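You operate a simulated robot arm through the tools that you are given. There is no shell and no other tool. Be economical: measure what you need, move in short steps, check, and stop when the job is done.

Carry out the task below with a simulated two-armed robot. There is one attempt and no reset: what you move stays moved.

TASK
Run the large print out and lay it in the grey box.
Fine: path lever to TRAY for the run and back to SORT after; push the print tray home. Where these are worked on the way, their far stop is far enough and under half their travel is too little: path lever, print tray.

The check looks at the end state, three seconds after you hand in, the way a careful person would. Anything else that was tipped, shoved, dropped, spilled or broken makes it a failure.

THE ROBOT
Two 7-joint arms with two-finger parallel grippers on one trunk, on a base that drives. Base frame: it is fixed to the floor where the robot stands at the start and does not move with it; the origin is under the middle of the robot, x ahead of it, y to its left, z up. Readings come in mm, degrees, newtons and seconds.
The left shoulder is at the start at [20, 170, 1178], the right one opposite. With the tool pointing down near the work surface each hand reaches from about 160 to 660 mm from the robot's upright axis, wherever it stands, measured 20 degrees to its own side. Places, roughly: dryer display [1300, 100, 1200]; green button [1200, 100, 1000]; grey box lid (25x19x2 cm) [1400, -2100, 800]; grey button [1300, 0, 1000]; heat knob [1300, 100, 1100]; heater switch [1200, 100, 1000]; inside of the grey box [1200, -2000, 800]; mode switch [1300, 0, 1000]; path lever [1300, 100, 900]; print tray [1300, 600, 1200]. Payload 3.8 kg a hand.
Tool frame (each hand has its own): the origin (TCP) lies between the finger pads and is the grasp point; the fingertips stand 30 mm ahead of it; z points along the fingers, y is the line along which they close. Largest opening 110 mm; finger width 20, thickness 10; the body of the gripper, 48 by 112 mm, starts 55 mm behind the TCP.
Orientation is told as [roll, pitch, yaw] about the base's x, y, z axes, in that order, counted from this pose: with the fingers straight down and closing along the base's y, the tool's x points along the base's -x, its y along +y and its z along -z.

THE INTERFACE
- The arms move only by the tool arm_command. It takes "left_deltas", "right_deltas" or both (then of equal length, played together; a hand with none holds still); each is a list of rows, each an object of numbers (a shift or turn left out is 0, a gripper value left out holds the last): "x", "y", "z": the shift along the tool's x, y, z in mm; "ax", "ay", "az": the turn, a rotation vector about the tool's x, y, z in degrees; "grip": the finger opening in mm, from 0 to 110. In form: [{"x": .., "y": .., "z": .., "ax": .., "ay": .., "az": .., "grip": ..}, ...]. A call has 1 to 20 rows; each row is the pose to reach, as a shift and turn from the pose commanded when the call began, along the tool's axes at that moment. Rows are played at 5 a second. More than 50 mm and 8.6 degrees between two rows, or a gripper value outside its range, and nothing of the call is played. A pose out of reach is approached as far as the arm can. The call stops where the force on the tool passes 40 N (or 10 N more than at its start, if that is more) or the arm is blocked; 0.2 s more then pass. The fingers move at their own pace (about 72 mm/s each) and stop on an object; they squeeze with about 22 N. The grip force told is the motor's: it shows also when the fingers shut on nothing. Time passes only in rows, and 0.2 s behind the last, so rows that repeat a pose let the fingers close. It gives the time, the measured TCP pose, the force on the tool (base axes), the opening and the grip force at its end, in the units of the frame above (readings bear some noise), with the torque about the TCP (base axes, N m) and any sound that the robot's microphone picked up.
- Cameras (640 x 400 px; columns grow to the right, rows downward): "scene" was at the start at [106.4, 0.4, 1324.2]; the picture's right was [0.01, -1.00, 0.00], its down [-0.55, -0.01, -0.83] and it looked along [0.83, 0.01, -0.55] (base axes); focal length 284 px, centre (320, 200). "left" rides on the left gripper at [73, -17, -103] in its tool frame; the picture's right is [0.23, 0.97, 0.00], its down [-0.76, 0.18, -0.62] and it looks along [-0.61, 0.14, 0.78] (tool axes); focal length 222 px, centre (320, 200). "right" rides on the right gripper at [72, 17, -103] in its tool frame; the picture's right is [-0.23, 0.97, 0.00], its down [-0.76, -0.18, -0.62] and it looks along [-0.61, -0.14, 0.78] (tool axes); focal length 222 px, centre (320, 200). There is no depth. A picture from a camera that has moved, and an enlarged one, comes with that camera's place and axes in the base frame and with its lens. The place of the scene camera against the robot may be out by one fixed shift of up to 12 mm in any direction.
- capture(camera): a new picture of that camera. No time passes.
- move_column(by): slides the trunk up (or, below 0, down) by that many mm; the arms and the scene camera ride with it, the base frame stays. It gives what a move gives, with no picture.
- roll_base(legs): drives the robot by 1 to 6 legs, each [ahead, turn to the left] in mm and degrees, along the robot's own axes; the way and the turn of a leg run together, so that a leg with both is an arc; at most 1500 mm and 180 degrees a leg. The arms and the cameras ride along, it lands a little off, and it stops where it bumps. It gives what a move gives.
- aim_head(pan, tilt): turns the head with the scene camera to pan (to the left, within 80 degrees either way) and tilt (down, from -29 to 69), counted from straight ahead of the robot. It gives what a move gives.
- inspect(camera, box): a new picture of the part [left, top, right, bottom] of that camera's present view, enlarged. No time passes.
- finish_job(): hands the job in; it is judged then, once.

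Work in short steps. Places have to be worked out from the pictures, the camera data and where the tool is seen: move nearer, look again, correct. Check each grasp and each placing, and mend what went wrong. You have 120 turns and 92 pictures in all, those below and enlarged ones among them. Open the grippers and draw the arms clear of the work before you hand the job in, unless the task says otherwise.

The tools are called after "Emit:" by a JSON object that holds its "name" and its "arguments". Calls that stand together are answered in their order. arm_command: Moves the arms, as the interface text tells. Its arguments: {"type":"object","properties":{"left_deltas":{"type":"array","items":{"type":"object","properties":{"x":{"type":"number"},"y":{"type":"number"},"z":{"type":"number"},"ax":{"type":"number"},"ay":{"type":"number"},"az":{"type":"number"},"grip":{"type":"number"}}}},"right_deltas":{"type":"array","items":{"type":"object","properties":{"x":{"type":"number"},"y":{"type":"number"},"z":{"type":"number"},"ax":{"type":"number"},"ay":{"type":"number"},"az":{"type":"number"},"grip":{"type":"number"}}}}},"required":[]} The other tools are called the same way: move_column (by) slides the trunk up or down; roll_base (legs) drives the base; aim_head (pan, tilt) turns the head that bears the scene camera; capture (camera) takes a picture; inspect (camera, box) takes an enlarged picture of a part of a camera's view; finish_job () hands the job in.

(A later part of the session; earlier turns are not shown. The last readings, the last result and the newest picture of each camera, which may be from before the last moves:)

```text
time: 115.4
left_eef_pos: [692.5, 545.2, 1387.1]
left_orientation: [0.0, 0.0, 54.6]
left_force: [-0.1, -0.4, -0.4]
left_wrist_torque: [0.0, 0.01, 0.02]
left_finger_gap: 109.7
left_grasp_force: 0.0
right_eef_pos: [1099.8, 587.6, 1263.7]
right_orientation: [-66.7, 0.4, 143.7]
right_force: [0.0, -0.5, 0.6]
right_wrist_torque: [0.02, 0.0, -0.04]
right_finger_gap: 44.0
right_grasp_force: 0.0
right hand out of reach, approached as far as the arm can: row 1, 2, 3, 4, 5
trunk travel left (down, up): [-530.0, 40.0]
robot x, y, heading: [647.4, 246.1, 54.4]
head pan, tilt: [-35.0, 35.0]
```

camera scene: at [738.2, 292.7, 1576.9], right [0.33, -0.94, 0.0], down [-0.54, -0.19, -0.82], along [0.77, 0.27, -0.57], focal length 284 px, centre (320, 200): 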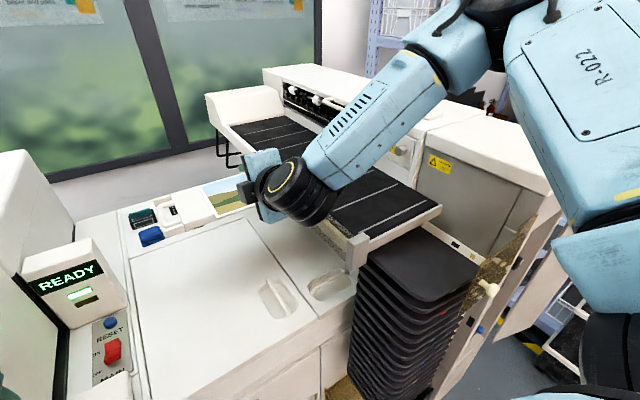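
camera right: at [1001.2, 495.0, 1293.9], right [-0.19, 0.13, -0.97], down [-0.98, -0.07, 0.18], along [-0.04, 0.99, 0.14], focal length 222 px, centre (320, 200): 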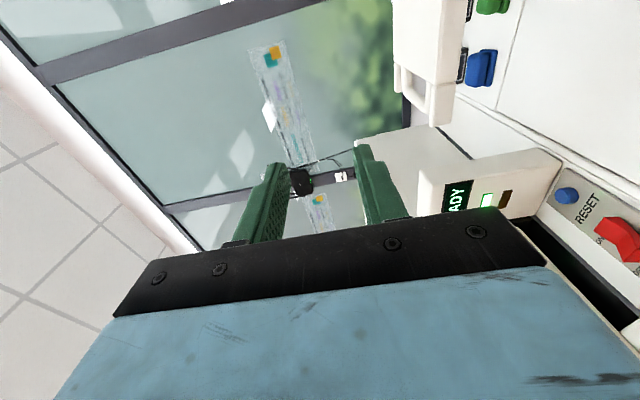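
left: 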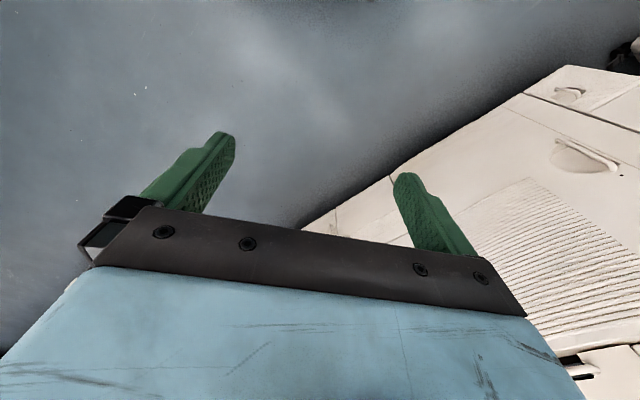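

Drifting inward again at the limit; I lower the trunk 60 mm instead and then shift right 40 mm.

Emit:
{"name": "move_column", "arguments": {"by": -60}}

Emit:
{"name": "arm_command", "arguments": {"right_deltas": [{"x": 15, "y": -5}, {"x": 30, "y": -8}, {"x": 45, "y": -8}, {"x": 45, "y": -8}]}}

Emit:
{"name": "capture", "arguments": {"camera": "right"}}

Emit:
{"name": "capture", "arguments": {"camera": "scene"}}

```text
time: 116.4
left_eef_pos: [692.4, 544.9, 1327.1]
left_orientation: [0.1, 0.0, 54.6]
left_force: [-0.8, 0.0, 0.2]
left_wrist_torque: [-0.03, 0.02, 0.01]
left_finger_gap: 110.0
left_grasp_force: 0.0
right_eef_pos: [1100.9, 587.1, 1204.9]
right_orientation: [-66.7, 0.5, 143.7]
right_force: [-0.2, 0.2, 0.0]
right_wrist_torque: [0.01, 0.0, 0.0]
right_finger_gap: 43.9
right_grasp_force: 0.0
trunk travel left (down, up): [-470.0, 100.0]
robot x, y, heading: [650.6, 243.7, 54.5]
head pan, tilt: [-35.0, 35.0]
```

```text
time: 117.0
left_eef_pos: [692.1, 544.9, 1326.7]
left_orientation: [0.0, 0.0, 54.6]
left_force: [1.0, -0.5, 0.6]
left_wrist_torque: [0.05, 0.07, -0.05]
left_finger_gap: 110.1
left_grasp_force: 0.0
right_eef_pos: [1107.8, 582.5, 1210.9]
right_orientation: [-65.6, -0.1, 144.5]
right_force: [-14.1, 10.8, 0.0]
right_wrist_torque: [-0.38, -0.45, -1.87]
right_finger_gap: 44.0
right_grasp_force: 0.0
right hand out of reach, approached as far as the arm can: row 1, 2
trunk travel left (down, up): [-470.0, 100.0]
robot x, y, heading: [647.1, 246.2, 54.9]
head pan, tilt: [-35.0, 35.0]
stopped in row 2 (right hand): the force on the tool passed its limit at 45 N (the readings are from after the stop); the commanded pose is now the measured one
```

```text
30 pictures are left
camera right: at [1108.5, 458.3, 1237.4], right [-0.42, -0.19, -0.89], down [-0.91, 0.04, 0.42], along [-0.05, 0.98, -0.19], focal length 222 px, centre (320, 200)
```

right: 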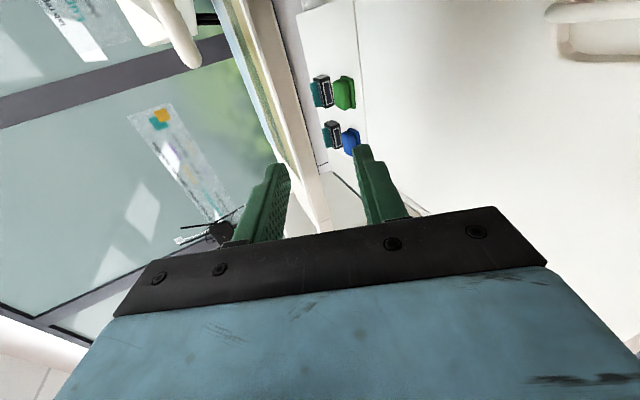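

```text
29 pictures are left
camera scene: at [738.4, 292.1, 1517.0], right [0.34, -0.94, 0.0], down [-0.54, -0.19, -0.82], along [0.77, 0.28, -0.57], focal length 284 px, centre (320, 200)
```

scene: 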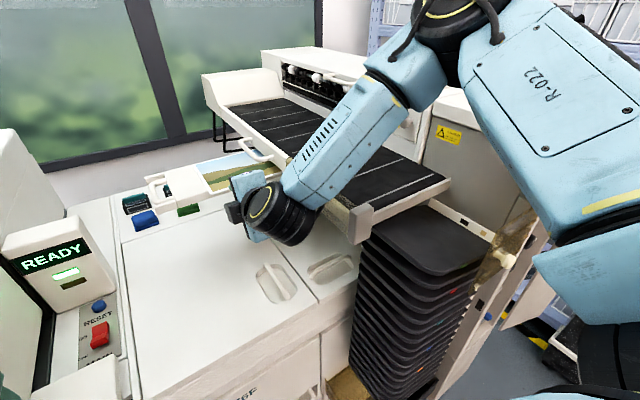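

The hand touched the belt's corner block; lateral ~569 is the limit here. I ease left and zoom the wrist view to verify the print edge's height and depth.

Emit:
{"name": "arm_command", "arguments": {"right_deltas": [{"x": -4}, {"x": -8}]}}

Emit:
{"name": "inspect", "arguments": {"camera": "right", "box": [200, 60, 420, 230]}}

```text
time: 117.6
left_eef_pos: [691.7, 545.9, 1326.6]
left_orientation: [0.1, -0.1, 54.6]
left_force: [-0.5, 0.2, 0.3]
left_wrist_torque: [-0.04, -0.01, 0.04]
left_finger_gap: 110.1
left_grasp_force: 0.1
right_eef_pos: [1106.3, 586.8, 1210.4]
right_orientation: [-65.5, 0.0, 144.0]
right_force: [-0.6, -0.8, -0.4]
right_wrist_torque: [-0.02, 0.02, -0.02]
right_finger_gap: 44.0
right_grasp_force: 0.1
trunk travel left (down, up): [-470.0, 100.0]
robot x, y, heading: [642.9, 248.0, 54.9]
head pan, tilt: [-35.0, 35.0]
```

```text
2.35 times, centred on (310, 145) of right
camera zoom: at [1104.2, 461.4, 1236.8], right [-0.42, -0.19, -0.89], down [-0.91, 0.05, 0.42], along [-0.04, 0.98, -0.2], focal length 523 px, centre (344, 329)
```

zoom: 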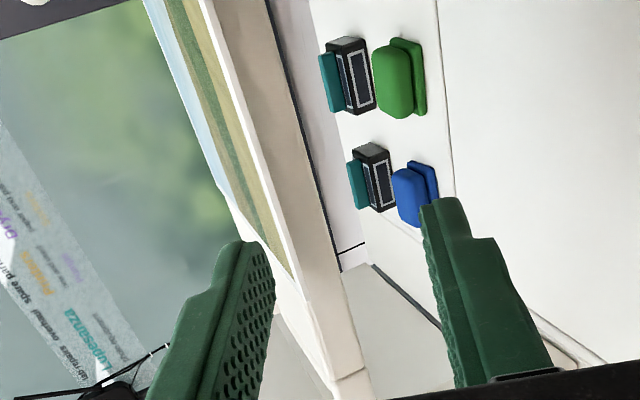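

I zoom closer at the print's near-left corner to judge the overhang.

Emit:
{"name": "inspect", "arguments": {"camera": "right", "box": [270, 130, 350, 230]}}

Emit:
{"name": "inspect", "arguments": {"camera": "scene", "box": [130, 140, 290, 240]}}

```text
4.00 times, centred on (310, 180) of right
camera zoom: at [1104.2, 461.4, 1236.8], right [-0.42, -0.19, -0.89], down [-0.91, 0.05, 0.42], along [-0.04, 0.98, -0.2], focal length 888 px, centre (360, 280)
```

zoom: 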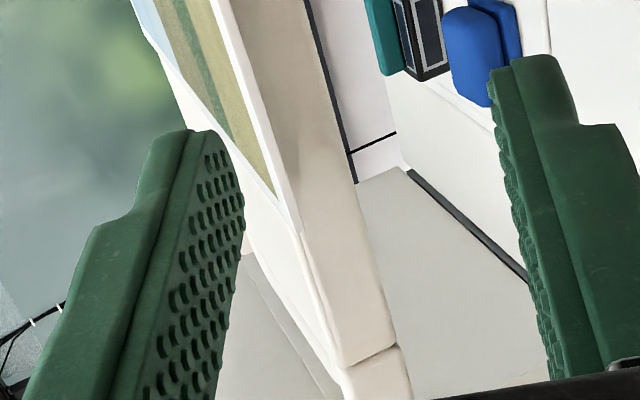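

```text
4.00 times, centred on (210, 190) of scene
camera zoom: at [738.5, 292.6, 1516.9], right [0.34, -0.94, 0.0], down [-0.54, -0.19, -0.82], along [0.77, 0.27, -0.57], focal length 1134 px, centre (760, 240)
```

zoom: 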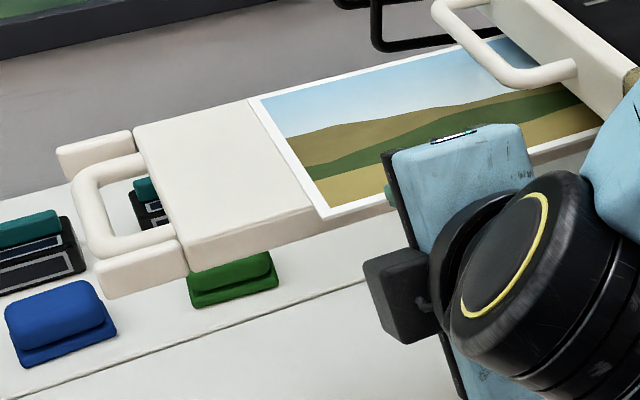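

Combining views: print corner ≈(1114,656,1205), overhanging the tray ~18 mm. I advance straight 48 mm so the fingers straddle the sheet.

Emit:
{"name": "arm_command", "arguments": {"right_deltas": [{"z": 10, "y": -6}, {"z": 21, "y": -12}, {"z": 32, "y": -18}, {"z": 42, "y": -23.5}, {"z": 42, "y": -23.5}]}}

Emit:
{"name": "inspect", "arguments": {"camera": "right", "box": [200, 60, 420, 230]}}

```text
time: 118.8
left_eef_pos: [691.4, 546.0, 1327.4]
left_orientation: [0.1, 0.0, 54.7]
left_force: [0.3, 0.5, -0.4]
left_wrist_torque: [0.01, 0.02, 0.0]
left_finger_gap: 109.9
left_grasp_force: 0.0
right_eef_pos: [1132.4, 625.1, 1214.1]
right_orientation: [-65.5, -0.1, 144.0]
right_force: [-0.2, 0.3, -0.1]
right_wrist_torque: [-0.02, 0.02, 0.0]
right_finger_gap: 44.1
right_grasp_force: 0.0
trunk travel left (down, up): [-470.0, 100.0]
robot x, y, heading: [648.0, 246.1, 54.6]
head pan, tilt: [-35.0, 35.0]
```

```text
2.35 times, centred on (310, 145) of right
camera zoom: at [1132.1, 500.3, 1239.9], right [-0.42, -0.19, -0.89], down [-0.91, 0.05, 0.42], along [-0.04, 0.98, -0.19], focal length 523 px, centre (344, 329)
```

zoom: 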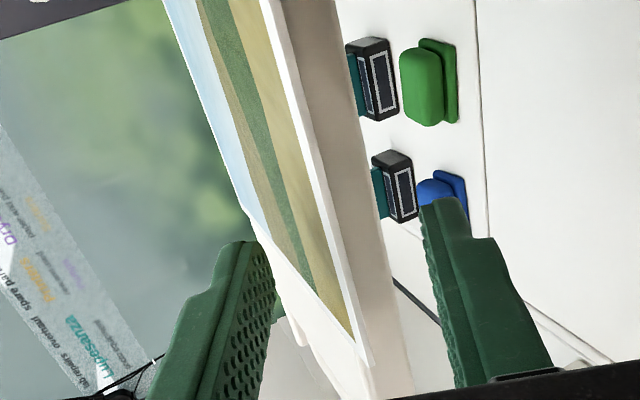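

The sheet lies between the fingers. I close on it.

Emit:
{"name": "arm_command", "arguments": {"right_deltas": [{"grip": 20}, {"grip": 0}, {"grip": 0}, {"grip": 0}, {"grip": 0}]}}

Emit:
{"name": "capture", "arguments": {"camera": "right"}}

```text
time: 120.0
left_eef_pos: [691.3, 543.5, 1326.6]
left_orientation: [0.0, 0.0, 54.7]
left_force: [0.9, 0.1, 0.6]
left_wrist_torque: [0.02, 0.0, 0.0]
left_finger_gap: 109.9
left_grasp_force: 0.1
right_eef_pos: [1133.3, 626.2, 1216.4]
right_orientation: [-65.8, 0.0, 144.0]
right_force: [2.9, 4.0, 13.7]
right_wrist_torque: [0.61, -0.26, -0.06]
right_finger_gap: 8.1
right_grasp_force: 21.9
trunk travel left (down, up): [-470.0, 100.0]
robot x, y, heading: [647.1, 247.9, 54.6]
head pan, tilt: [-35.0, 35.0]
```

```text
24 pictures are left
camera right: at [1131.9, 500.6, 1241.5], right [-0.42, -0.19, -0.89], down [-0.91, 0.05, 0.42], along [-0.04, 0.98, -0.19], focal length 222 px, centre (320, 200)
```

right: 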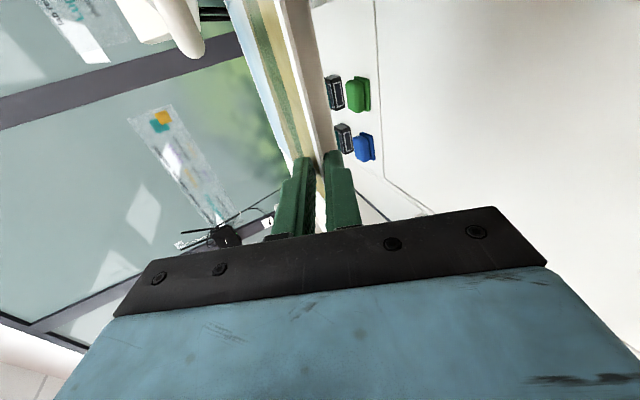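

Pinched (8 mm gap due to tilt, 22 N). I slide it left in steps, slightly raised.

Emit:
{"name": "arm_command", "arguments": {"right_deltas": [{"y": -4}, {"y": -5, "x": -20}, {"y": -5, "x": -40}, {"y": -6, "x": -60}, {"y": -6, "x": -80}, {"y": -7, "x": -100}, {"y": -7, "x": -120}, {"y": -8, "x": -140}, {"y": -8, "x": -160}, {"y": -8, "x": -180}]}}

Emit:
{"name": "capture", "arguments": {"camera": "scene"}}

```text
time: 122.2
left_eef_pos: [690.1, 545.5, 1326.0]
left_orientation: [0.0, 0.0, 54.7]
left_force: [-0.2, -0.5, -0.2]
left_wrist_torque: [0.0, 0.01, -0.03]
left_finger_gap: 109.9
left_grasp_force: 0.1
right_eef_pos: [989.5, 734.2, 1222.9]
right_orientation: [-65.4, 0.1, 144.0]
right_force: [-0.3, 0.3, 2.3]
right_wrist_torque: [0.25, -0.38, 0.03]
right_finger_gap: 7.3
right_grasp_force: 22.0
trunk travel left (down, up): [-470.0, 100.0]
robot x, y, heading: [646.1, 250.1, 54.5]
head pan, tilt: [-35.0, 35.0]
```

```text
23 pictures are left
camera scene: at [738.3, 292.3, 1516.9], right [0.34, -0.94, 0.0], down [-0.54, -0.19, -0.82], along [0.77, 0.28, -0.57], focal length 284 px, centre (320, 200)
```

scene: 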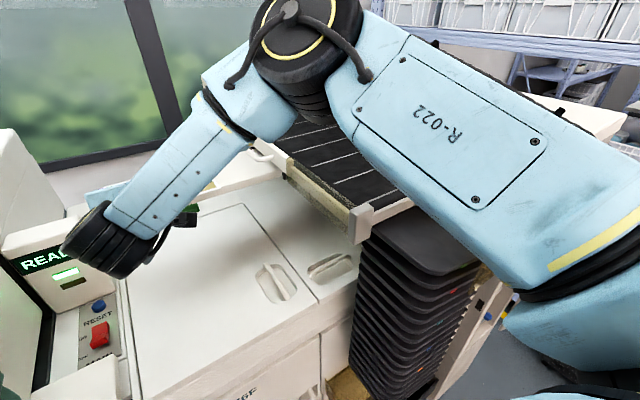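

I lift 80 mm and verify that the print came along.

Emit:
{"name": "arm_command", "arguments": {"right_deltas": [{"y": -18, "z": -8}, {"y": -36, "z": -17}, {"y": -55, "z": -25}, {"y": -73, "z": -33}, {"y": -73, "z": -33}]}}

Emit:
{"name": "capture", "arguments": {"camera": "right"}}

```text
time: 123.4
left_eef_pos: [691.7, 544.1, 1326.6]
left_orientation: [0.0, 0.0, 54.7]
left_force: [0.1, 0.8, -0.9]
left_wrist_torque: [0.0, 0.0, 0.0]
left_finger_gap: 110.0
left_grasp_force: 0.1
right_eef_pos: [990.9, 734.1, 1301.5]
right_orientation: [-65.5, -0.1, 143.9]
right_force: [-0.6, 0.7, 0.4]
right_wrist_torque: [-0.04, 0.09, -0.01]
right_finger_gap: 1.5
right_grasp_force: 22.1
trunk travel left (down, up): [-470.0, 100.0]
robot x, y, heading: [647.4, 250.5, 54.7]
head pan, tilt: [-35.0, 35.0]
```

```text
22 pictures are left
camera right: at [989.4, 609.1, 1327.3], right [-0.42, -0.19, -0.89], down [-0.91, 0.05, 0.42], along [-0.04, 0.98, -0.2], focal length 222 px, centre (320, 200)
```

right: 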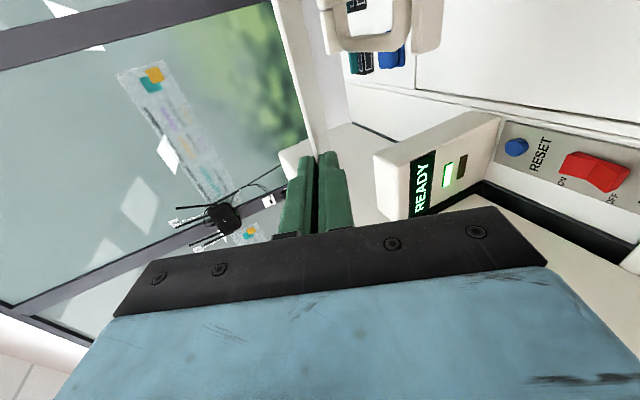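

The gap of 1.5 mm shows the sheet is held. I back away 600 mm and drive toward the bench with the grey box, staying clear of shelf and column.

Emit:
{"name": "roll_base", "arguments": {"legs": [[-600, 0], [0, -102.5], [1150, 0], [0, -42]]}}

Emit:
{"name": "aim_head", "arguments": {"pan": 10, "tilt": 30}}

Emit:
{"name": "capture", "arguments": {"camera": "scene"}}

```text
time: 138.4
left_eef_pos: [1178.8, -1353.1, 1326.9]
left_orientation: [0.0, 0.0, -90.2]
left_force: [-0.1, -0.4, 0.1]
left_wrist_torque: [0.0, 0.01, 0.02]
left_finger_gap: 110.1
left_grasp_force: 0.1
right_eef_pos: [1044.2, -1678.3, 1300.8]
right_orientation: [-65.5, -0.1, -0.8]
right_force: [-0.2, -0.4, -0.9]
right_wrist_torque: [0.06, -0.02, 0.02]
right_finger_gap: 1.7
right_grasp_force: 22.3
trunk travel left (down, up): [-470.0, 100.0]
robot x, y, heading: [1044.4, -1080.0, -90.2]
head pan, tilt: [-35.0, 35.0]
```

```text
time: 139.5
left_eef_pos: [1179.5, -1352.4, 1326.4]
left_orientation: [0.0, 0.0, -90.2]
left_force: [0.2, 0.0, -0.2]
left_wrist_torque: [-0.05, 0.0, 0.0]
left_finger_gap: 110.2
left_grasp_force: 0.0
right_eef_pos: [1044.1, -1676.9, 1301.7]
right_orientation: [-65.5, 0.0, -0.9]
right_force: [-1.3, 0.3, -0.8]
right_wrist_torque: [0.06, -0.06, 0.02]
right_finger_gap: 1.9
right_grasp_force: 22.3
trunk travel left (down, up): [-470.0, 100.0]
robot x, y, heading: [1042.3, -1081.7, -90.2]
head pan, tilt: [10.0, 30.0]
```

```text
21 pictures are left
camera scene: at [1055.9, -1192.7, 1524.6], right [-0.99, -0.17, 0.0], down [-0.08, 0.49, -0.87], along [0.15, -0.85, -0.5], focal length 284 px, centre (320, 200)
```

scene: 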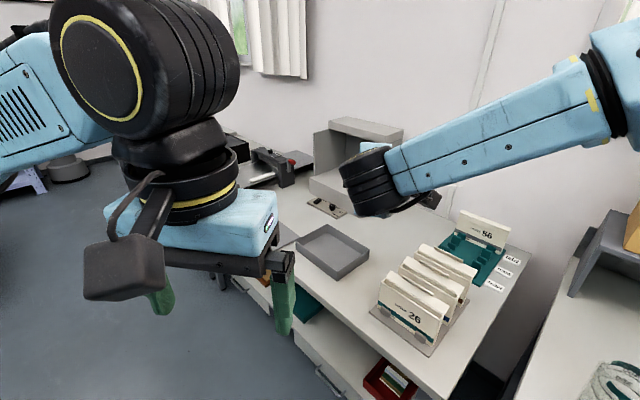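

The sheet would be nearly edge-on here; I check through the wrist camera and a zoom.

Emit:
{"name": "inspect", "arguments": {"camera": "scene", "box": [270, 110, 510, 290]}}

Emit:
{"name": "capture", "arguments": {"camera": "right"}}

```text
2.22 times, centred on (390, 200) of scene
camera zoom: at [1055.9, -1192.7, 1524.6], right [-0.99, -0.17, 0.0], down [-0.08, 0.49, -0.87], along [0.15, -0.85, -0.5], focal length 630 px, centre (164, 200)
```

zoom: 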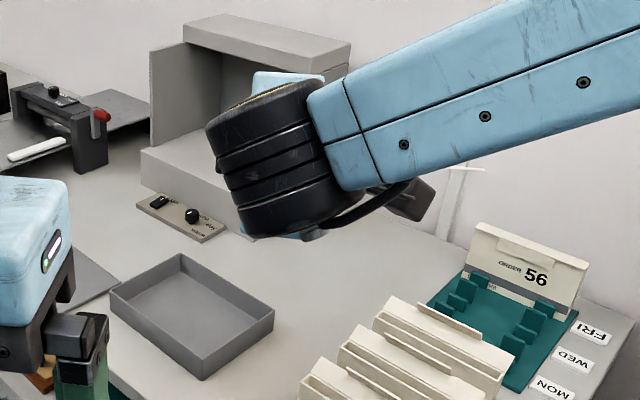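

```text
19 pictures are left
camera right: at [973.8, -1575.5, 1327.3], right [0.23, 0.4, -0.89], down [0.77, 0.48, 0.42], along [0.6, -0.78, -0.19], focal length 222 px, centre (320, 200)
```

right: 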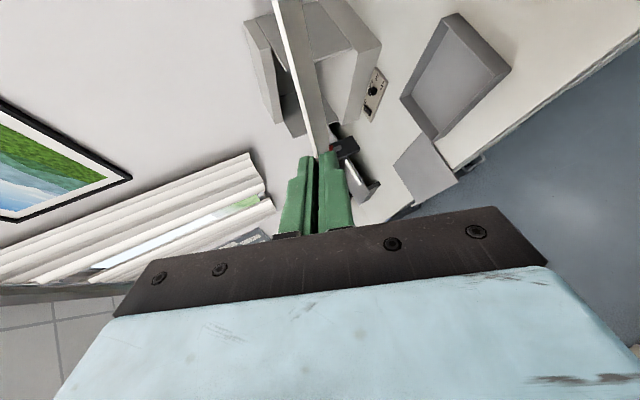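

The sheet is held edge-on to the cameras. The grey box (≈25×18 cm) sits at about (1161,-2035), yawed ~45°. I drive round so the hand will point across its short side.

Emit:
{"name": "roll_base", "arguments": {"legs": [[0, 49.5], [640, 0], [0, -87.5]]}}

Emit:
{"name": "aim_head", "arguments": {"pan": 0, "tilt": 45}}

Emit:
{"name": "capture", "arguments": {"camera": "scene"}}

```text
time: 149.0
left_eef_pos: [1473.1, -1794.0, 1327.3]
left_orientation: [0.0, 0.1, -127.3]
left_force: [0.2, 1.3, 1.4]
left_wrist_torque: [-0.02, -0.03, -0.01]
left_finger_gap: 110.0
left_grasp_force: 0.0
right_eef_pos: [1170.2, -1970.1, 1300.9]
right_orientation: [-65.5, -0.1, -38.0]
right_force: [0.3, 0.9, -1.1]
right_wrist_torque: [0.02, -0.1, -0.01]
right_finger_gap: 1.8
right_grasp_force: 21.2
trunk travel left (down, up): [-470.0, 100.0]
robot x, y, heading: [1531.6, -1495.9, -127.5]
head pan, tilt: [10.0, 30.0]
```

```text
time: 149.8
left_eef_pos: [1473.5, -1793.1, 1326.5]
left_orientation: [0.0, -0.1, -127.3]
left_force: [0.5, -1.1, -0.5]
left_wrist_torque: [-0.03, -0.02, 0.02]
left_finger_gap: 110.2
left_grasp_force: 0.1
right_eef_pos: [1170.3, -1970.2, 1300.7]
right_orientation: [-65.5, -0.2, -38.0]
right_force: [-0.1, -0.3, -0.7]
right_wrist_torque: [0.01, -0.08, -0.01]
right_finger_gap: 1.8
right_grasp_force: 21.8
trunk travel left (down, up): [-470.0, 100.0]
robot x, y, heading: [1532.0, -1495.6, -127.6]
head pan, tilt: [0.0, 45.0]
```

```text
18 pictures are left
camera scene: at [1463.3, -1577.7, 1502.1], right [-0.79, 0.61, 0.0], down [0.43, 0.56, -0.71], along [-0.43, -0.56, -0.71], focal length 284 px, centre (320, 200)
```

scene: 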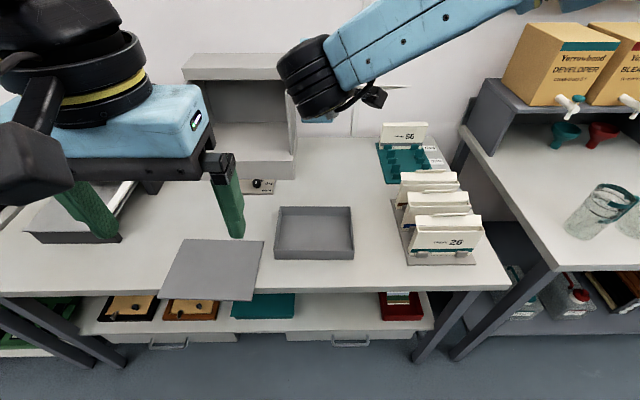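

The bench and box are square to my heading; the box is ~14 mm left, ~657 mm ahead. I shift the hand left/back and lower the trunk 300 mm.

Emit:
{"name": "arm_command", "arguments": {"right_deltas": [{"x": -25}, {"x": -50}, {"x": -75}, {"x": -75}]}}

Emit:
{"name": "move_column", "arguments": {"by": -300}}

Emit:
{"name": "arm_command", "arguments": {"right_deltas": [{"y": 20, "z": 8}, {"y": 40, "z": 17}, {"y": 60, "z": 25}, {"y": 60, "z": 25}]}}

Emit:
{"name": "capture", "arguments": {"camera": "scene"}}

```text
time: 150.8
left_eef_pos: [1474.1, -1793.8, 1326.6]
left_orientation: [0.0, 0.0, -127.3]
left_force: [-0.5, 0.1, -0.3]
left_wrist_torque: [-0.02, -0.03, 0.01]
left_finger_gap: 110.0
left_grasp_force: 0.2
right_eef_pos: [1228.2, -2016.2, 1300.1]
right_orientation: [-65.5, -0.1, -37.9]
right_force: [-0.1, 0.4, -1.0]
right_wrist_torque: [0.01, -0.1, 0.04]
right_finger_gap: 1.5
right_grasp_force: 22.0
trunk travel left (down, up): [-470.0, 100.0]
robot x, y, heading: [1530.4, -1492.9, -127.7]
head pan, tilt: [0.0, 45.0]
```

```text
time: 153.8
left_eef_pos: [1473.8, -1793.4, 1027.2]
left_orientation: [-0.1, 0.1, -127.3]
left_force: [0.2, 1.0, 0.4]
left_wrist_torque: [-0.01, -0.04, -0.02]
left_finger_gap: 109.9
left_grasp_force: 0.1
right_eef_pos: [1227.7, -2016.6, 1000.9]
right_orientation: [-65.5, 0.0, -38.0]
right_force: [0.0, -1.0, -0.9]
right_wrist_torque: [0.02, -0.04, 0.02]
right_finger_gap: 1.8
right_grasp_force: 22.1
trunk travel left (down, up): [-170.0, 400.0]
robot x, y, heading: [1528.9, -1491.0, -127.5]
head pan, tilt: [0.0, 45.0]
```

```text
time: 154.8
left_eef_pos: [1474.6, -1792.9, 1027.1]
left_orientation: [-0.1, 0.0, -127.3]
left_force: [-0.7, -0.6, 1.1]
left_wrist_torque: [0.0, 0.04, -0.02]
left_finger_gap: 110.0
left_grasp_force: 0.0
right_eef_pos: [1229.9, -2015.5, 936.6]
right_orientation: [-65.4, -0.1, -38.1]
right_force: [0.2, -0.7, -1.2]
right_wrist_torque: [0.02, -0.07, 0.0]
right_finger_gap: 1.8
right_grasp_force: 21.7
trunk travel left (down, up): [-170.0, 400.0]
robot x, y, heading: [1527.2, -1498.3, -127.3]
head pan, tilt: [0.0, 45.0]
```

```text
17 pictures are left
camera scene: at [1463.2, -1577.6, 1202.0], right [-0.79, 0.61, 0.0], down [0.43, 0.56, -0.71], along [-0.43, -0.56, -0.71], focal length 284 px, centre (320, 200)
```

scene: 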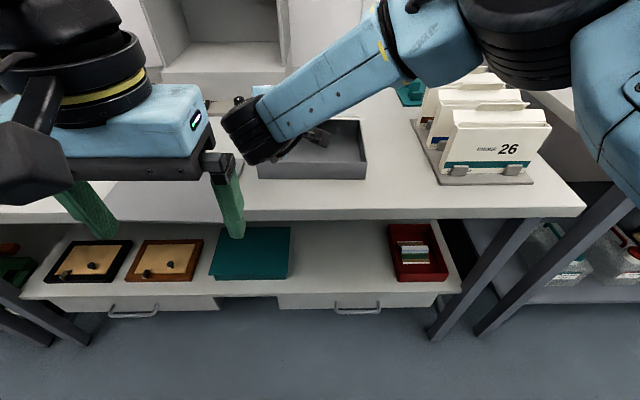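

I zoom to locate the sheet in this view.

Emit:
{"name": "inspect", "arguments": {"camera": "scene", "box": [210, 70, 410, 190]}}

Emit:
{"name": "capture", "arguments": {"camera": "right"}}

```text
3.20 times, centred on (310, 130) of scene
camera zoom: at [1463.2, -1577.6, 1202.0], right [-0.79, 0.61, 0.0], down [0.43, 0.56, -0.71], along [-0.43, -0.56, -0.71], focal length 907 px, centre (352, 424)
```

zoom: 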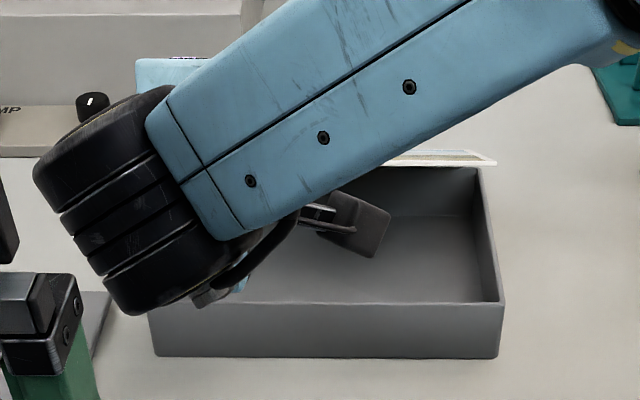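

```text
15 pictures are left
camera right: at [1235.5, -1892.0, 961.6], right [0.43, 0.18, -0.89], down [0.9, -0.08, 0.42], along [0.0, -0.98, -0.19], focal length 222 px, centre (320, 200)
```

right: 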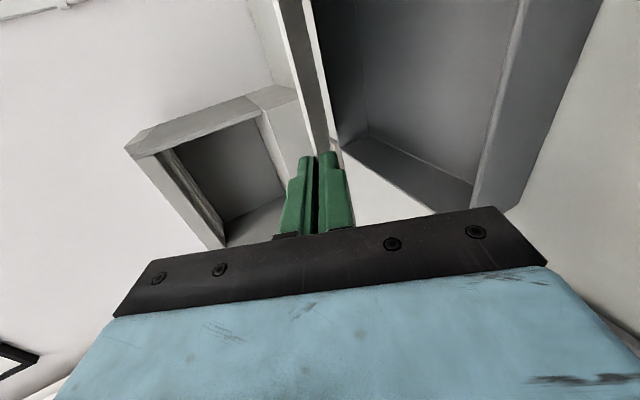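

Print is ~206×152 mm, held with 170 mm to the right of the hand; box rim ≈822 high, centre ≈(1133,-2036). I correct 5 mm back/3 mm left and lower by 70 mm.

Emit:
{"name": "arm_command", "arguments": {"right_deltas": [{"x": -2.6, "z": -4.5, "y": 2}, {"x": -2.6, "z": -4.5, "y": 2}]}}

Emit:
{"name": "move_column", "arguments": {"by": -50}}

Emit:
{"name": "inspect", "arguments": {"camera": "scene", "box": [210, 40, 410, 160]}}

Emit:
{"name": "capture", "arguments": {"camera": "right"}}

```text
time: 155.4
left_eef_pos: [1473.0, -1793.7, 1027.1]
left_orientation: [-0.1, 0.0, -127.3]
left_force: [-0.1, -0.9, 0.6]
left_wrist_torque: [-0.02, -0.01, 0.03]
left_finger_gap: 110.2
left_grasp_force: 0.0
right_eef_pos: [1235.5, -2014.0, 935.8]
right_orientation: [-65.5, -0.1, -37.9]
right_force: [-0.6, 0.3, -1.8]
right_wrist_torque: [0.0, -0.06, 0.02]
right_finger_gap: 2.0
right_grasp_force: 22.0
trunk travel left (down, up): [-170.0, 400.0]
robot x, y, heading: [1526.5, -1497.0, -127.4]
head pan, tilt: [0.0, 45.0]
```

```text
time: 156.3
left_eef_pos: [1472.8, -1792.8, 977.1]
left_orientation: [-0.1, 0.0, -127.5]
left_force: [-0.1, -0.3, 0.1]
left_wrist_torque: [-0.01, 0.02, 0.02]
left_finger_gap: 110.1
left_grasp_force: 0.1
right_eef_pos: [1234.4, -2013.5, 885.3]
right_orientation: [-65.6, -0.1, -38.0]
right_force: [0.2, -0.4, 0.2]
right_wrist_torque: [-0.07, 0.24, 0.1]
right_finger_gap: 3.4
right_grasp_force: 21.5
trunk travel left (down, up): [-120.0, 450.0]
robot x, y, heading: [1528.6, -1499.0, -127.3]
head pan, tilt: [0.0, 45.0]
```

```text
3.20 times, centred on (310, 100) of scene
camera zoom: at [1463.3, -1577.5, 1152.0], right [-0.79, 0.61, 0.0], down [0.43, 0.56, -0.71], along [-0.43, -0.56, -0.71], focal length 907 px, centre (352, 520)
```

zoom: 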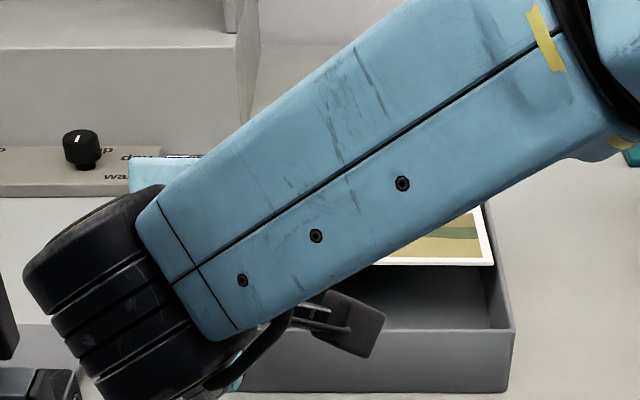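

```text
13 pictures are left
camera right: at [1240.1, -1890.0, 912.2], right [0.43, 0.18, -0.89], down [0.9, -0.08, 0.42], along [0.0, -0.98, -0.19], focal length 222 px, centre (320, 200)
```

right: 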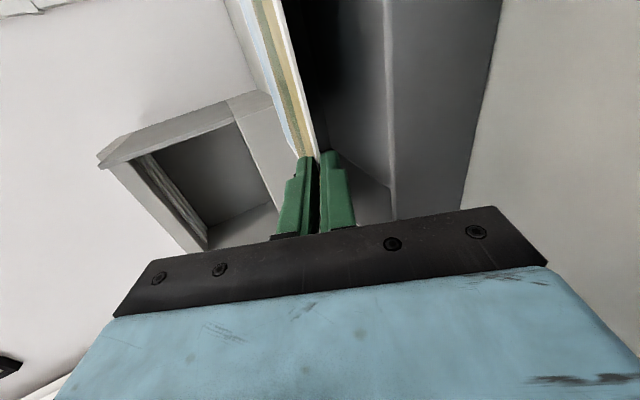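

The far edge seems to have met the far rim (gap grew to 3.4 mm). I lift 15 mm, shift back 15 mm and come down again.

Emit:
{"name": "arm_command", "arguments": {"right_deltas": [{"y": -13.6, "z": -6.2}, {"y": -10.7, "z": -12.6}, {"y": -7.4, "z": -20}, {"y": -7.4, "z": -20}]}}

Emit:
{"name": "arm_command", "arguments": {"right_deltas": [{"y": 9, "z": 4}, {"y": 18, "z": 8}, {"y": 24, "z": 11}, {"y": 24, "z": 11}]}}

Emit:
{"name": "inspect", "arguments": {"camera": "scene", "box": [210, 40, 410, 160]}}

```text
time: 157.3
left_eef_pos: [1474.0, -1792.8, 975.9]
left_orientation: [0.0, 0.0, -127.3]
left_force: [-0.5, -0.3, 0.2]
left_wrist_torque: [0.0, -0.02, -0.04]
left_finger_gap: 109.7
left_grasp_force: 0.2
right_eef_pos: [1245.3, -2002.2, 901.5]
right_orientation: [-65.5, 0.0, -38.0]
right_force: [-0.5, -1.2, 0.9]
right_wrist_torque: [0.01, 0.2, 0.16]
right_finger_gap: 2.8
right_grasp_force: 21.9
trunk travel left (down, up): [-120.0, 450.0]
robot x, y, heading: [1526.5, -1494.5, -127.5]
head pan, tilt: [0.0, 45.0]
```

```text
time: 158.3
left_eef_pos: [1473.8, -1793.1, 977.5]
left_orientation: [0.0, 0.0, -127.2]
left_force: [0.0, 0.2, 0.4]
left_wrist_torque: [0.03, 0.02, -0.02]
left_finger_gap: 109.7
left_grasp_force: 0.2
right_eef_pos: [1244.5, -2002.0, 875.1]
right_orientation: [-65.5, 0.0, -38.0]
right_force: [-0.8, 0.7, 0.0]
right_wrist_torque: [-0.04, 0.29, -0.07]
right_finger_gap: 4.2
right_grasp_force: 22.4
trunk travel left (down, up): [-120.0, 450.0]
robot x, y, heading: [1529.8, -1497.8, -127.4]
head pan, tilt: [0.0, 45.0]
```

```text
3.20 times, centred on (310, 100) of scene
camera zoom: at [1463.3, -1577.5, 1152.0], right [-0.79, 0.61, 0.0], down [0.43, 0.56, -0.71], along [-0.43, -0.56, -0.71], focal length 907 px, centre (352, 520)
```

zoom: 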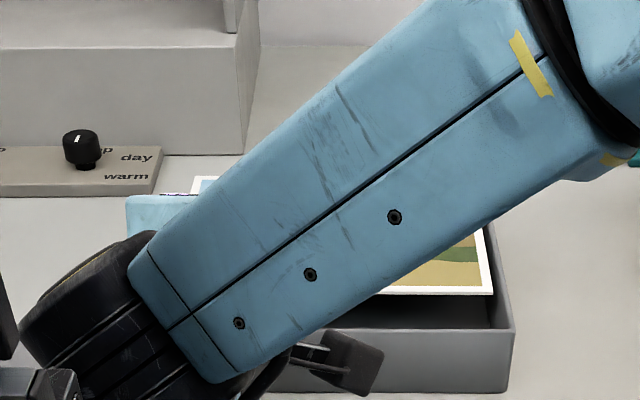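

Contact persists. I look through the wrist camera at the sheet's left/far side relative to the box.

Emit:
{"name": "inspect", "arguments": {"camera": "right", "box": [200, 0, 480, 180]}}

```text
2.22 times, centred on (340, 90) of right
camera zoom: at [1249.9, -1878.0, 900.8], right [0.43, 0.18, -0.89], down [0.9, -0.08, 0.42], along [0.0, -0.98, -0.19], focal length 494 px, centre (276, 444)
```

zoom: 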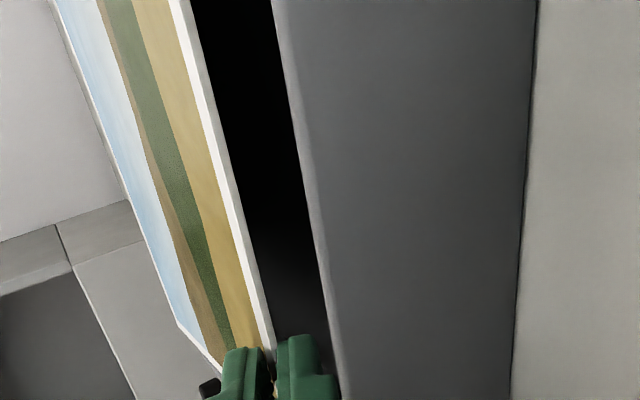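

Geometry re-read: the rim is likely higher (~860) and the box a bit nearer than I assumed, so the sheet's far edge rests on the far rim. I raise 15 mm and move back 20 mm, watching the gap.

Emit:
{"name": "arm_command", "arguments": {"right_deltas": [{"y": -13.6, "z": -6.2}, {"y": -10, "z": -14}, {"y": -5.3, "z": -24.4}, {"y": -5.3, "z": -24.4}]}}

Emit:
{"name": "arm_command", "arguments": {"right_deltas": [{"y": 2, "z": -4.5}, {"y": 4, "z": -9}, {"y": 4, "z": -9}]}}

```text
time: 159.3
left_eef_pos: [1473.3, -1793.4, 976.9]
left_orientation: [0.0, 0.0, -127.3]
left_force: [0.4, 0.3, 0.5]
left_wrist_torque: [0.02, 0.03, 0.03]
left_finger_gap: 109.9
left_grasp_force: 0.1
right_eef_pos: [1256.5, -1986.0, 890.7]
right_orientation: [-65.4, -0.1, -38.0]
right_force: [0.0, -0.1, 1.4]
right_wrist_torque: [-0.01, 0.21, 0.05]
right_finger_gap: 3.1
right_grasp_force: 22.2
trunk travel left (down, up): [-120.0, 450.0]
robot x, y, heading: [1528.7, -1492.8, -127.3]
head pan, tilt: [0.0, 45.0]
```

```text
time: 160.1
left_eef_pos: [1474.0, -1793.3, 976.6]
left_orientation: [0.0, 0.1, -127.4]
left_force: [-0.1, -0.9, 0.3]
left_wrist_torque: [0.03, 0.02, -0.02]
left_finger_gap: 110.1
left_grasp_force: 0.1
right_eef_pos: [1263.1, -1978.7, 889.8]
right_orientation: [-65.5, -0.1, -38.0]
right_force: [0.0, 0.1, -0.2]
right_wrist_torque: [-0.01, 0.17, 0.09]
right_finger_gap: 3.2
right_grasp_force: 22.7
trunk travel left (down, up): [-120.0, 450.0]
robot x, y, heading: [1528.2, -1499.5, -127.1]
head pan, tilt: [0.0, 45.0]
```

Still contact; one more look at sheet versus box.

Emit:
{"name": "inspect", "arguments": {"camera": "scene", "box": [220, 50, 400, 170]}}

```text
3.33 times, centred on (310, 110) of scene
camera zoom: at [1463.3, -1577.6, 1152.0], right [-0.79, 0.61, 0.0], down [0.43, 0.56, -0.71], along [-0.43, -0.56, -0.71], focal length 945 px, centre (353, 500)
```

zoom: 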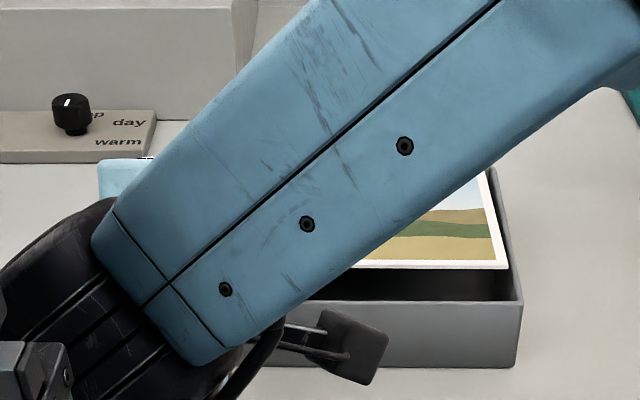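

The sheet still rests level on the far rim (rim ≈866). Inner box is only slightly larger than the print. I move back 8 mm more and 2 mm right so the far edge drops inside.

Emit:
{"name": "arm_command", "arguments": {"right_deltas": [{"x": 2, "y": 1.7, "z": -3.6}, {"x": 2, "y": 3.3, "z": -7.3}, {"x": 2, "y": 3.3, "z": -7.3}]}}

Emit:
{"name": "arm_command", "arguments": {"right_deltas": [{"y": 2.1, "z": -4.5}, {"y": 3.3, "z": -7.3}, {"y": 3.3, "z": -7.3}]}}

```text
time: 160.9
left_eef_pos: [1473.2, -1793.8, 977.3]
left_orientation: [-0.1, 0.1, -127.2]
left_force: [-0.1, -0.2, 0.9]
left_wrist_torque: [-0.03, 0.04, 0.0]
left_finger_gap: 110.2
left_grasp_force: 0.0
right_eef_pos: [1265.9, -1972.2, 888.7]
right_orientation: [-65.5, -0.1, -38.0]
right_force: [-0.3, 0.0, 0.2]
right_wrist_torque: [-0.01, 0.07, 0.02]
right_finger_gap: 1.7
right_grasp_force: 21.9
trunk travel left (down, up): [-120.0, 450.0]
robot x, y, heading: [1530.7, -1493.7, -127.5]
head pan, tilt: [0.0, 45.0]
```

```text
time: 161.7
left_eef_pos: [1474.2, -1793.0, 976.8]
left_orientation: [0.0, -0.1, -127.3]
left_force: [0.0, 0.4, 0.9]
left_wrist_torque: [0.0, -0.01, -0.01]
left_finger_gap: 110.2
left_grasp_force: 0.1
right_eef_pos: [1270.1, -1964.8, 890.2]
right_orientation: [-65.4, 0.0, -38.0]
right_force: [0.0, 0.3, 0.0]
right_wrist_torque: [-0.04, 0.06, -0.01]
right_finger_gap: 1.9
right_grasp_force: 21.7
trunk travel left (down, up): [-120.0, 450.0]
robot x, y, heading: [1529.1, -1495.2, -127.3]
head pan, tilt: [0.0, 45.0]
```

Gap is back to 1.9 mm: the far edge has dropped inside. I steepen the hand to ~45° while rising, pivoting about the far edge, to let it fall in cleanly.

Emit:
{"name": "arm_command", "arguments": {"right_deltas": [{"y": -18, "z": 1.5, "ax": -5}, {"y": -36, "z": 4, "ax": -10}, {"y": -55, "z": 7, "ax": -15}, {"y": -73, "z": 10.7, "ax": -20}, {"y": -73, "z": 10.7, "ax": -20}]}}

Emit:
{"name": "inspect", "arguments": {"camera": "scene", "box": [220, 30, 400, 170]}}

```text
time: 162.9
left_eef_pos: [1474.3, -1792.9, 976.7]
left_orientation: [0.0, 0.0, -127.2]
left_force: [-0.2, 1.0, 0.7]
left_wrist_torque: [0.0, -0.01, -0.02]
left_finger_gap: 110.1
left_grasp_force: 0.1
right_eef_pos: [1250.5, -1991.9, 944.2]
right_orientation: [-48.1, -0.2, -38.0]
right_force: [0.2, 0.3, 0.4]
right_wrist_torque: [0.0, -0.05, 0.02]
right_finger_gap: 1.6
right_grasp_force: 22.5
right hand out of reach, approached as far as the arm can: row 4, 5
trunk travel left (down, up): [-120.0, 450.0]
robot x, y, heading: [1527.5, -1494.6, -127.4]
head pan, tilt: [0.0, 45.0]
```

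```text
2.86 times, centred on (310, 100) of scene
camera zoom: at [1463.6, -1577.6, 1152.0], right [-0.79, 0.61, 0.0], down [0.43, 0.56, -0.71], along [-0.43, -0.56, -0.71], focal length 810 px, centre (349, 486)
```

zoom: 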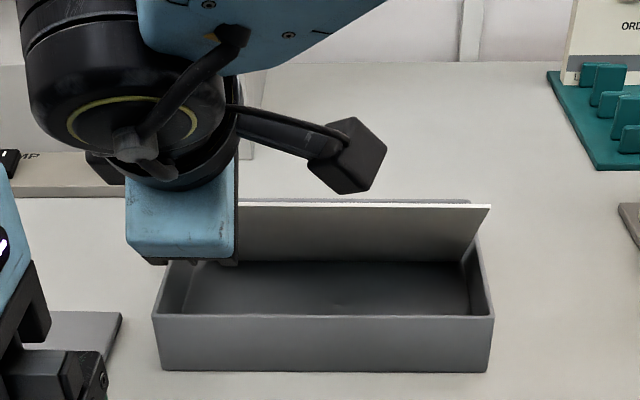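

A clear view: the sheet slopes into the box, lower edge inside. I move ~18 mm forward toward the far wall and slightly down.

Emit:
{"name": "arm_command", "arguments": {"right_deltas": [{"y": -3, "z": 5}, {"y": -6, "z": 11}, {"y": -9, "z": 16}, {"y": -9, "z": 16}]}}

Emit:
{"name": "inspect", "arguments": {"camera": "scene", "box": [220, 30, 400, 170]}}

```text
time: 163.9
left_eef_pos: [1472.8, -1792.5, 976.4]
left_orientation: [-0.1, 0.0, -127.3]
left_force: [0.4, 0.3, 0.2]
left_wrist_torque: [0.0, -0.02, 0.01]
left_finger_gap: 109.8
left_grasp_force: 0.0
right_eef_pos: [1249.4, -1993.0, 943.4]
right_orientation: [-48.1, -0.1, -38.1]
right_force: [0.4, -0.1, 0.3]
right_wrist_torque: [0.02, 0.01, 0.01]
right_finger_gap: 1.7
right_grasp_force: 21.9
right hand out of reach, approached as far as the arm can: row 1, 2, 3, 4
trunk travel left (down, up): [-120.0, 450.0]
robot x, y, heading: [1529.7, -1493.8, -127.4]
head pan, tilt: [0.0, 45.0]
```

```text
2.86 times, centred on (310, 100) of scene
camera zoom: at [1463.3, -1577.6, 1152.0], right [-0.79, 0.61, 0.0], down [0.43, 0.56, -0.71], along [-0.43, -0.56, -0.71], focal length 810 px, centre (349, 486)
```

zoom: 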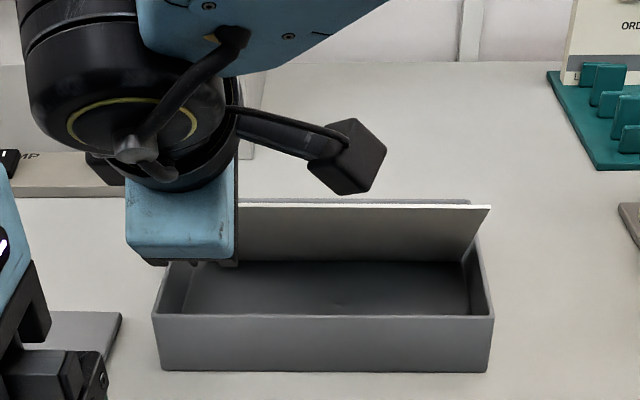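

Out of arm reach, so I roll the base 16 mm ahead and lower the trunk 6 mm.

Emit:
{"name": "roll_base", "arguments": {"legs": [[16, 0]]}}

Emit:
{"name": "move_column", "arguments": {"by": -6}}

```text
time: 164.7
left_eef_pos: [1463.1, -1806.7, 977.5]
left_orientation: [0.0, 0.1, -127.3]
left_force: [-0.3, -0.2, -0.4]
left_wrist_torque: [-0.01, -0.02, 0.0]
left_finger_gap: 110.1
left_grasp_force: 0.0
right_eef_pos: [1240.8, -2005.1, 944.1]
right_orientation: [-48.1, -0.1, -38.1]
right_force: [0.5, -0.7, -0.5]
right_wrist_torque: [-0.02, 0.02, 0.03]
right_finger_gap: 1.9
right_grasp_force: 21.8
trunk travel left (down, up): [-120.0, 450.0]
robot x, y, heading: [1517.4, -1513.5, -127.3]
head pan, tilt: [0.0, 45.0]
```

```text
time: 165.2
left_eef_pos: [1463.6, -1806.6, 971.4]
left_orientation: [-0.1, 0.1, -127.4]
left_force: [0.1, 0.3, 0.0]
left_wrist_torque: [0.0, 0.0, 0.0]
left_finger_gap: 110.0
left_grasp_force: 0.0
right_eef_pos: [1240.3, -2005.2, 937.0]
right_orientation: [-48.0, -0.2, -38.0]
right_force: [-0.6, 0.0, 0.4]
right_wrist_torque: [-0.01, 0.04, 0.04]
right_finger_gap: 1.9
right_grasp_force: 21.5
trunk travel left (down, up): [-114.0, 456.0]
robot x, y, heading: [1518.3, -1510.2, -127.3]
head pan, tilt: [0.0, 45.0]
```

No contact yet; lower another 8 mm feeling for the floor.

Emit:
{"name": "move_column", "arguments": {"by": -8}}

Emit:
{"name": "inspect", "arguments": {"camera": "scene", "box": [220, 30, 400, 170]}}

```text
time: 165.8
left_eef_pos: [1464.0, -1806.2, 962.3]
left_orientation: [-0.1, 0.0, -127.3]
left_force: [0.3, 0.3, 0.7]
left_wrist_torque: [0.01, 0.03, 0.02]
left_finger_gap: 110.0
left_grasp_force: 0.0
right_eef_pos: [1240.9, -2004.1, 930.3]
right_orientation: [-48.1, -0.1, -38.2]
right_force: [0.5, 0.5, 1.3]
right_wrist_torque: [-0.15, -0.02, -0.03]
right_finger_gap: 1.8
right_grasp_force: 22.5
trunk travel left (down, up): [-106.0, 464.0]
robot x, y, heading: [1518.5, -1505.3, -127.1]
head pan, tilt: [0.0, 45.0]
```

```text
2.86 times, centred on (310, 100) of scene
camera zoom: at [1453.3, -1590.7, 1138.0], right [-0.79, 0.61, 0.0], down [0.43, 0.56, -0.71], along [-0.43, -0.56, -0.71], focal length 810 px, centre (349, 486)
```

zoom: 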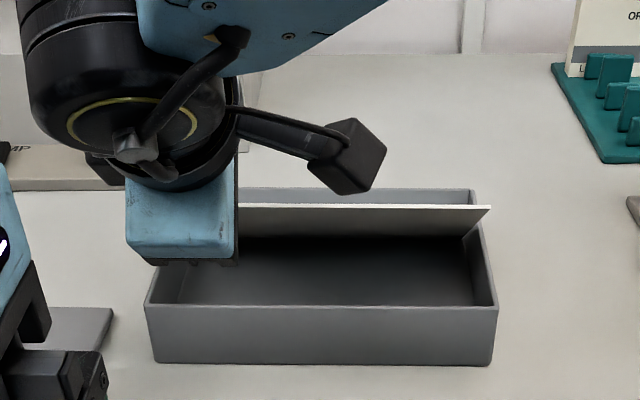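

Light floor contact; sheet is well inside the walls. I release and withdraw along the finger direction.

Emit:
{"name": "arm_command", "arguments": {"right_deltas": [{"grip": 26}, {"grip": 26}, {"grip": 26}, {"z": -20}, {"z": -50}, {"z": -80}, {"z": -80}]}}

Emit:
{"name": "inspect", "arguments": {"camera": "scene", "box": [220, 30, 400, 170]}}

```text
time: 167.4
left_eef_pos: [1464.6, -1805.1, 963.0]
left_orientation: [0.0, -0.1, -127.3]
left_force: [-0.3, 0.0, -0.8]
left_wrist_torque: [0.0, 0.01, 0.0]
left_finger_gap: 110.1
left_grasp_force: 0.0
right_eef_pos: [1276.2, -1957.7, 985.2]
right_orientation: [-48.1, -0.1, -38.1]
right_force: [0.3, 0.2, -0.5]
right_wrist_torque: [0.03, 0.0, 0.03]
right_finger_gap: 26.0
right_grasp_force: 0.0
trunk travel left (down, up): [-106.0, 464.0]
robot x, y, heading: [1518.6, -1511.5, -127.2]
head pan, tilt: [0.0, 45.0]
```

```text
2.86 times, centred on (310, 100) of scene
camera zoom: at [1453.3, -1590.7, 1138.0], right [-0.79, 0.61, 0.0], down [0.43, 0.56, -0.71], along [-0.43, -0.56, -0.71], focal length 810 px, centre (349, 486)
```

zoom: 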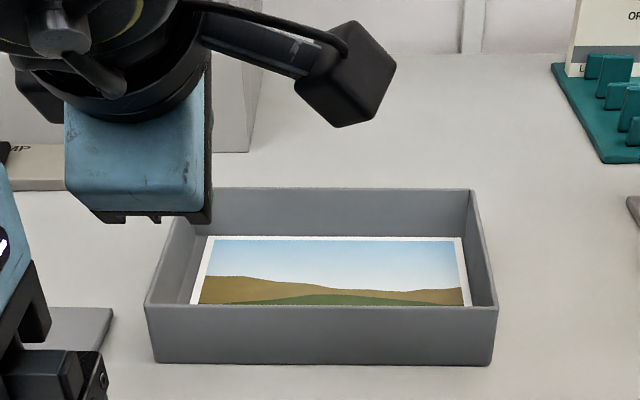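

The print lies flat in the box. Now I raise slightly and drive back along the known route to the panel stance.

Emit:
{"name": "move_column", "arguments": {"by": 100}}

Emit:
{"name": "roll_base", "arguments": {"legs": [[0, 87], [-640, 0], [0, -27.5], [-811, 0], [0, 122.5]]}}

```text
time: 168.7
left_eef_pos: [1463.4, -1806.2, 1062.1]
left_orientation: [0.0, 0.0, -127.3]
left_force: [0.0, 0.6, 0.0]
left_wrist_torque: [-0.03, -0.02, -0.02]
left_finger_gap: 110.0
left_grasp_force: 0.2
right_eef_pos: [1276.0, -1958.4, 1083.1]
right_orientation: [-48.1, 0.0, -38.0]
right_force: [-0.4, -0.2, -0.4]
right_wrist_torque: [-0.02, 0.0, -0.03]
right_finger_gap: 26.1
right_grasp_force: 0.1
trunk travel left (down, up): [-206.0, 364.0]
robot x, y, heading: [1520.1, -1509.6, -127.5]
head pan, tilt: [0.0, 45.0]
```

```text
time: 186.4
left_eef_pos: [765.5, -43.4, 1062.8]
left_orientation: [0.0, -0.1, 54.4]
left_force: [-0.2, 0.2, 0.1]
left_wrist_torque: [0.02, 0.02, 0.01]
left_finger_gap: 109.9
left_grasp_force: 0.1
right_eef_pos: [946.7, 116.0, 1082.4]
right_orientation: [-48.1, -0.1, 143.7]
right_force: [-0.9, -0.6, 0.0]
right_wrist_torque: [-0.01, -0.03, 0.01]
right_finger_gap: 26.0
right_grasp_force: 0.1
trunk travel left (down, up): [-206.0, 364.0]
robot x, y, heading: [723.2, -344.9, 54.5]
head pan, tilt: [0.0, 45.0]
```

Back at the panel stance. I turn the hand back to the lever pose (roll 90°, pitch -58) and set the trunk height.

Emit:
{"name": "arm_command", "arguments": {"right_deltas": [{"az": 8.2}, {"az": 16.4}, {"az": 24.6}, {"az": 32.8}, {"az": 41}, {"az": 49.2}, {"az": 57.4}, {"az": 65.6}, {"az": 73.8}, {"az": 82}, {"az": 90}, {"az": 90}]}}

Emit:
{"name": "move_column", "arguments": {"by": -81}}

Emit:
{"name": "arm_command", "arguments": {"right_deltas": [{"ay": -5, "y": -30, "grip": 34}, {"ay": -10, "y": -70}, {"ay": -10, "y": -110}, {"ay": -10, "y": -150}, {"ay": -10, "y": -190}, {"ay": -10, "y": -190}]}}

```text
time: 189.0
left_eef_pos: [764.6, -42.4, 1061.9]
left_orientation: [0.0, -0.1, 54.3]
left_force: [0.0, 0.5, 0.5]
left_wrist_torque: [-0.02, 0.0, -0.01]
left_finger_gap: 110.1
left_grasp_force: 0.0
right_eef_pos: [946.9, 115.3, 1082.8]
right_orientation: [0.3, -48.0, 53.2]
right_force: [-0.5, -1.1, -0.1]
right_wrist_torque: [0.03, 0.02, 0.01]
right_finger_gap: 25.7
right_grasp_force: 0.1
trunk travel left (down, up): [-206.0, 364.0]
robot x, y, heading: [715.0, -344.1, 54.5]
head pan, tilt: [0.0, 45.0]
```

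```text
time: 190.2
left_eef_pos: [763.6, -42.8, 981.6]
left_orientation: [0.0, 0.0, 54.5]
left_force: [0.2, -0.3, -0.1]
left_wrist_torque: [-0.01, 0.01, 0.01]
left_finger_gap: 110.2
left_grasp_force: 0.0
right_eef_pos: [947.3, 115.3, 1002.1]
right_orientation: [0.2, -48.0, 53.5]
right_force: [0.2, 0.0, -0.1]
right_wrist_torque: [0.03, -0.01, 0.02]
right_finger_gap: 26.1
right_grasp_force: 0.0
trunk travel left (down, up): [-125.0, 445.0]
robot x, y, heading: [718.8, -343.3, 54.4]
head pan, tilt: [0.0, 45.0]
```

```text
time: 191.6
left_eef_pos: [765.4, -41.6, 981.8]
left_orientation: [0.0, 0.0, 54.4]
left_force: [0.4, 0.3, 0.1]
left_wrist_torque: [0.01, 0.02, 0.0]
left_finger_gap: 109.9
left_grasp_force: 0.0
right_eef_pos: [1099.8, 2.5, 1003.5]
right_orientation: [0.3, -58.0, 53.6]
right_force: [0.5, -0.6, -0.1]
right_wrist_torque: [0.02, 0.03, 0.01]
right_finger_gap: 33.9
right_grasp_force: 0.0
trunk travel left (down, up): [-125.0, 445.0]
robot x, y, heading: [715.4, -342.5, 54.5]
head pan, tilt: [0.0, 45.0]
```

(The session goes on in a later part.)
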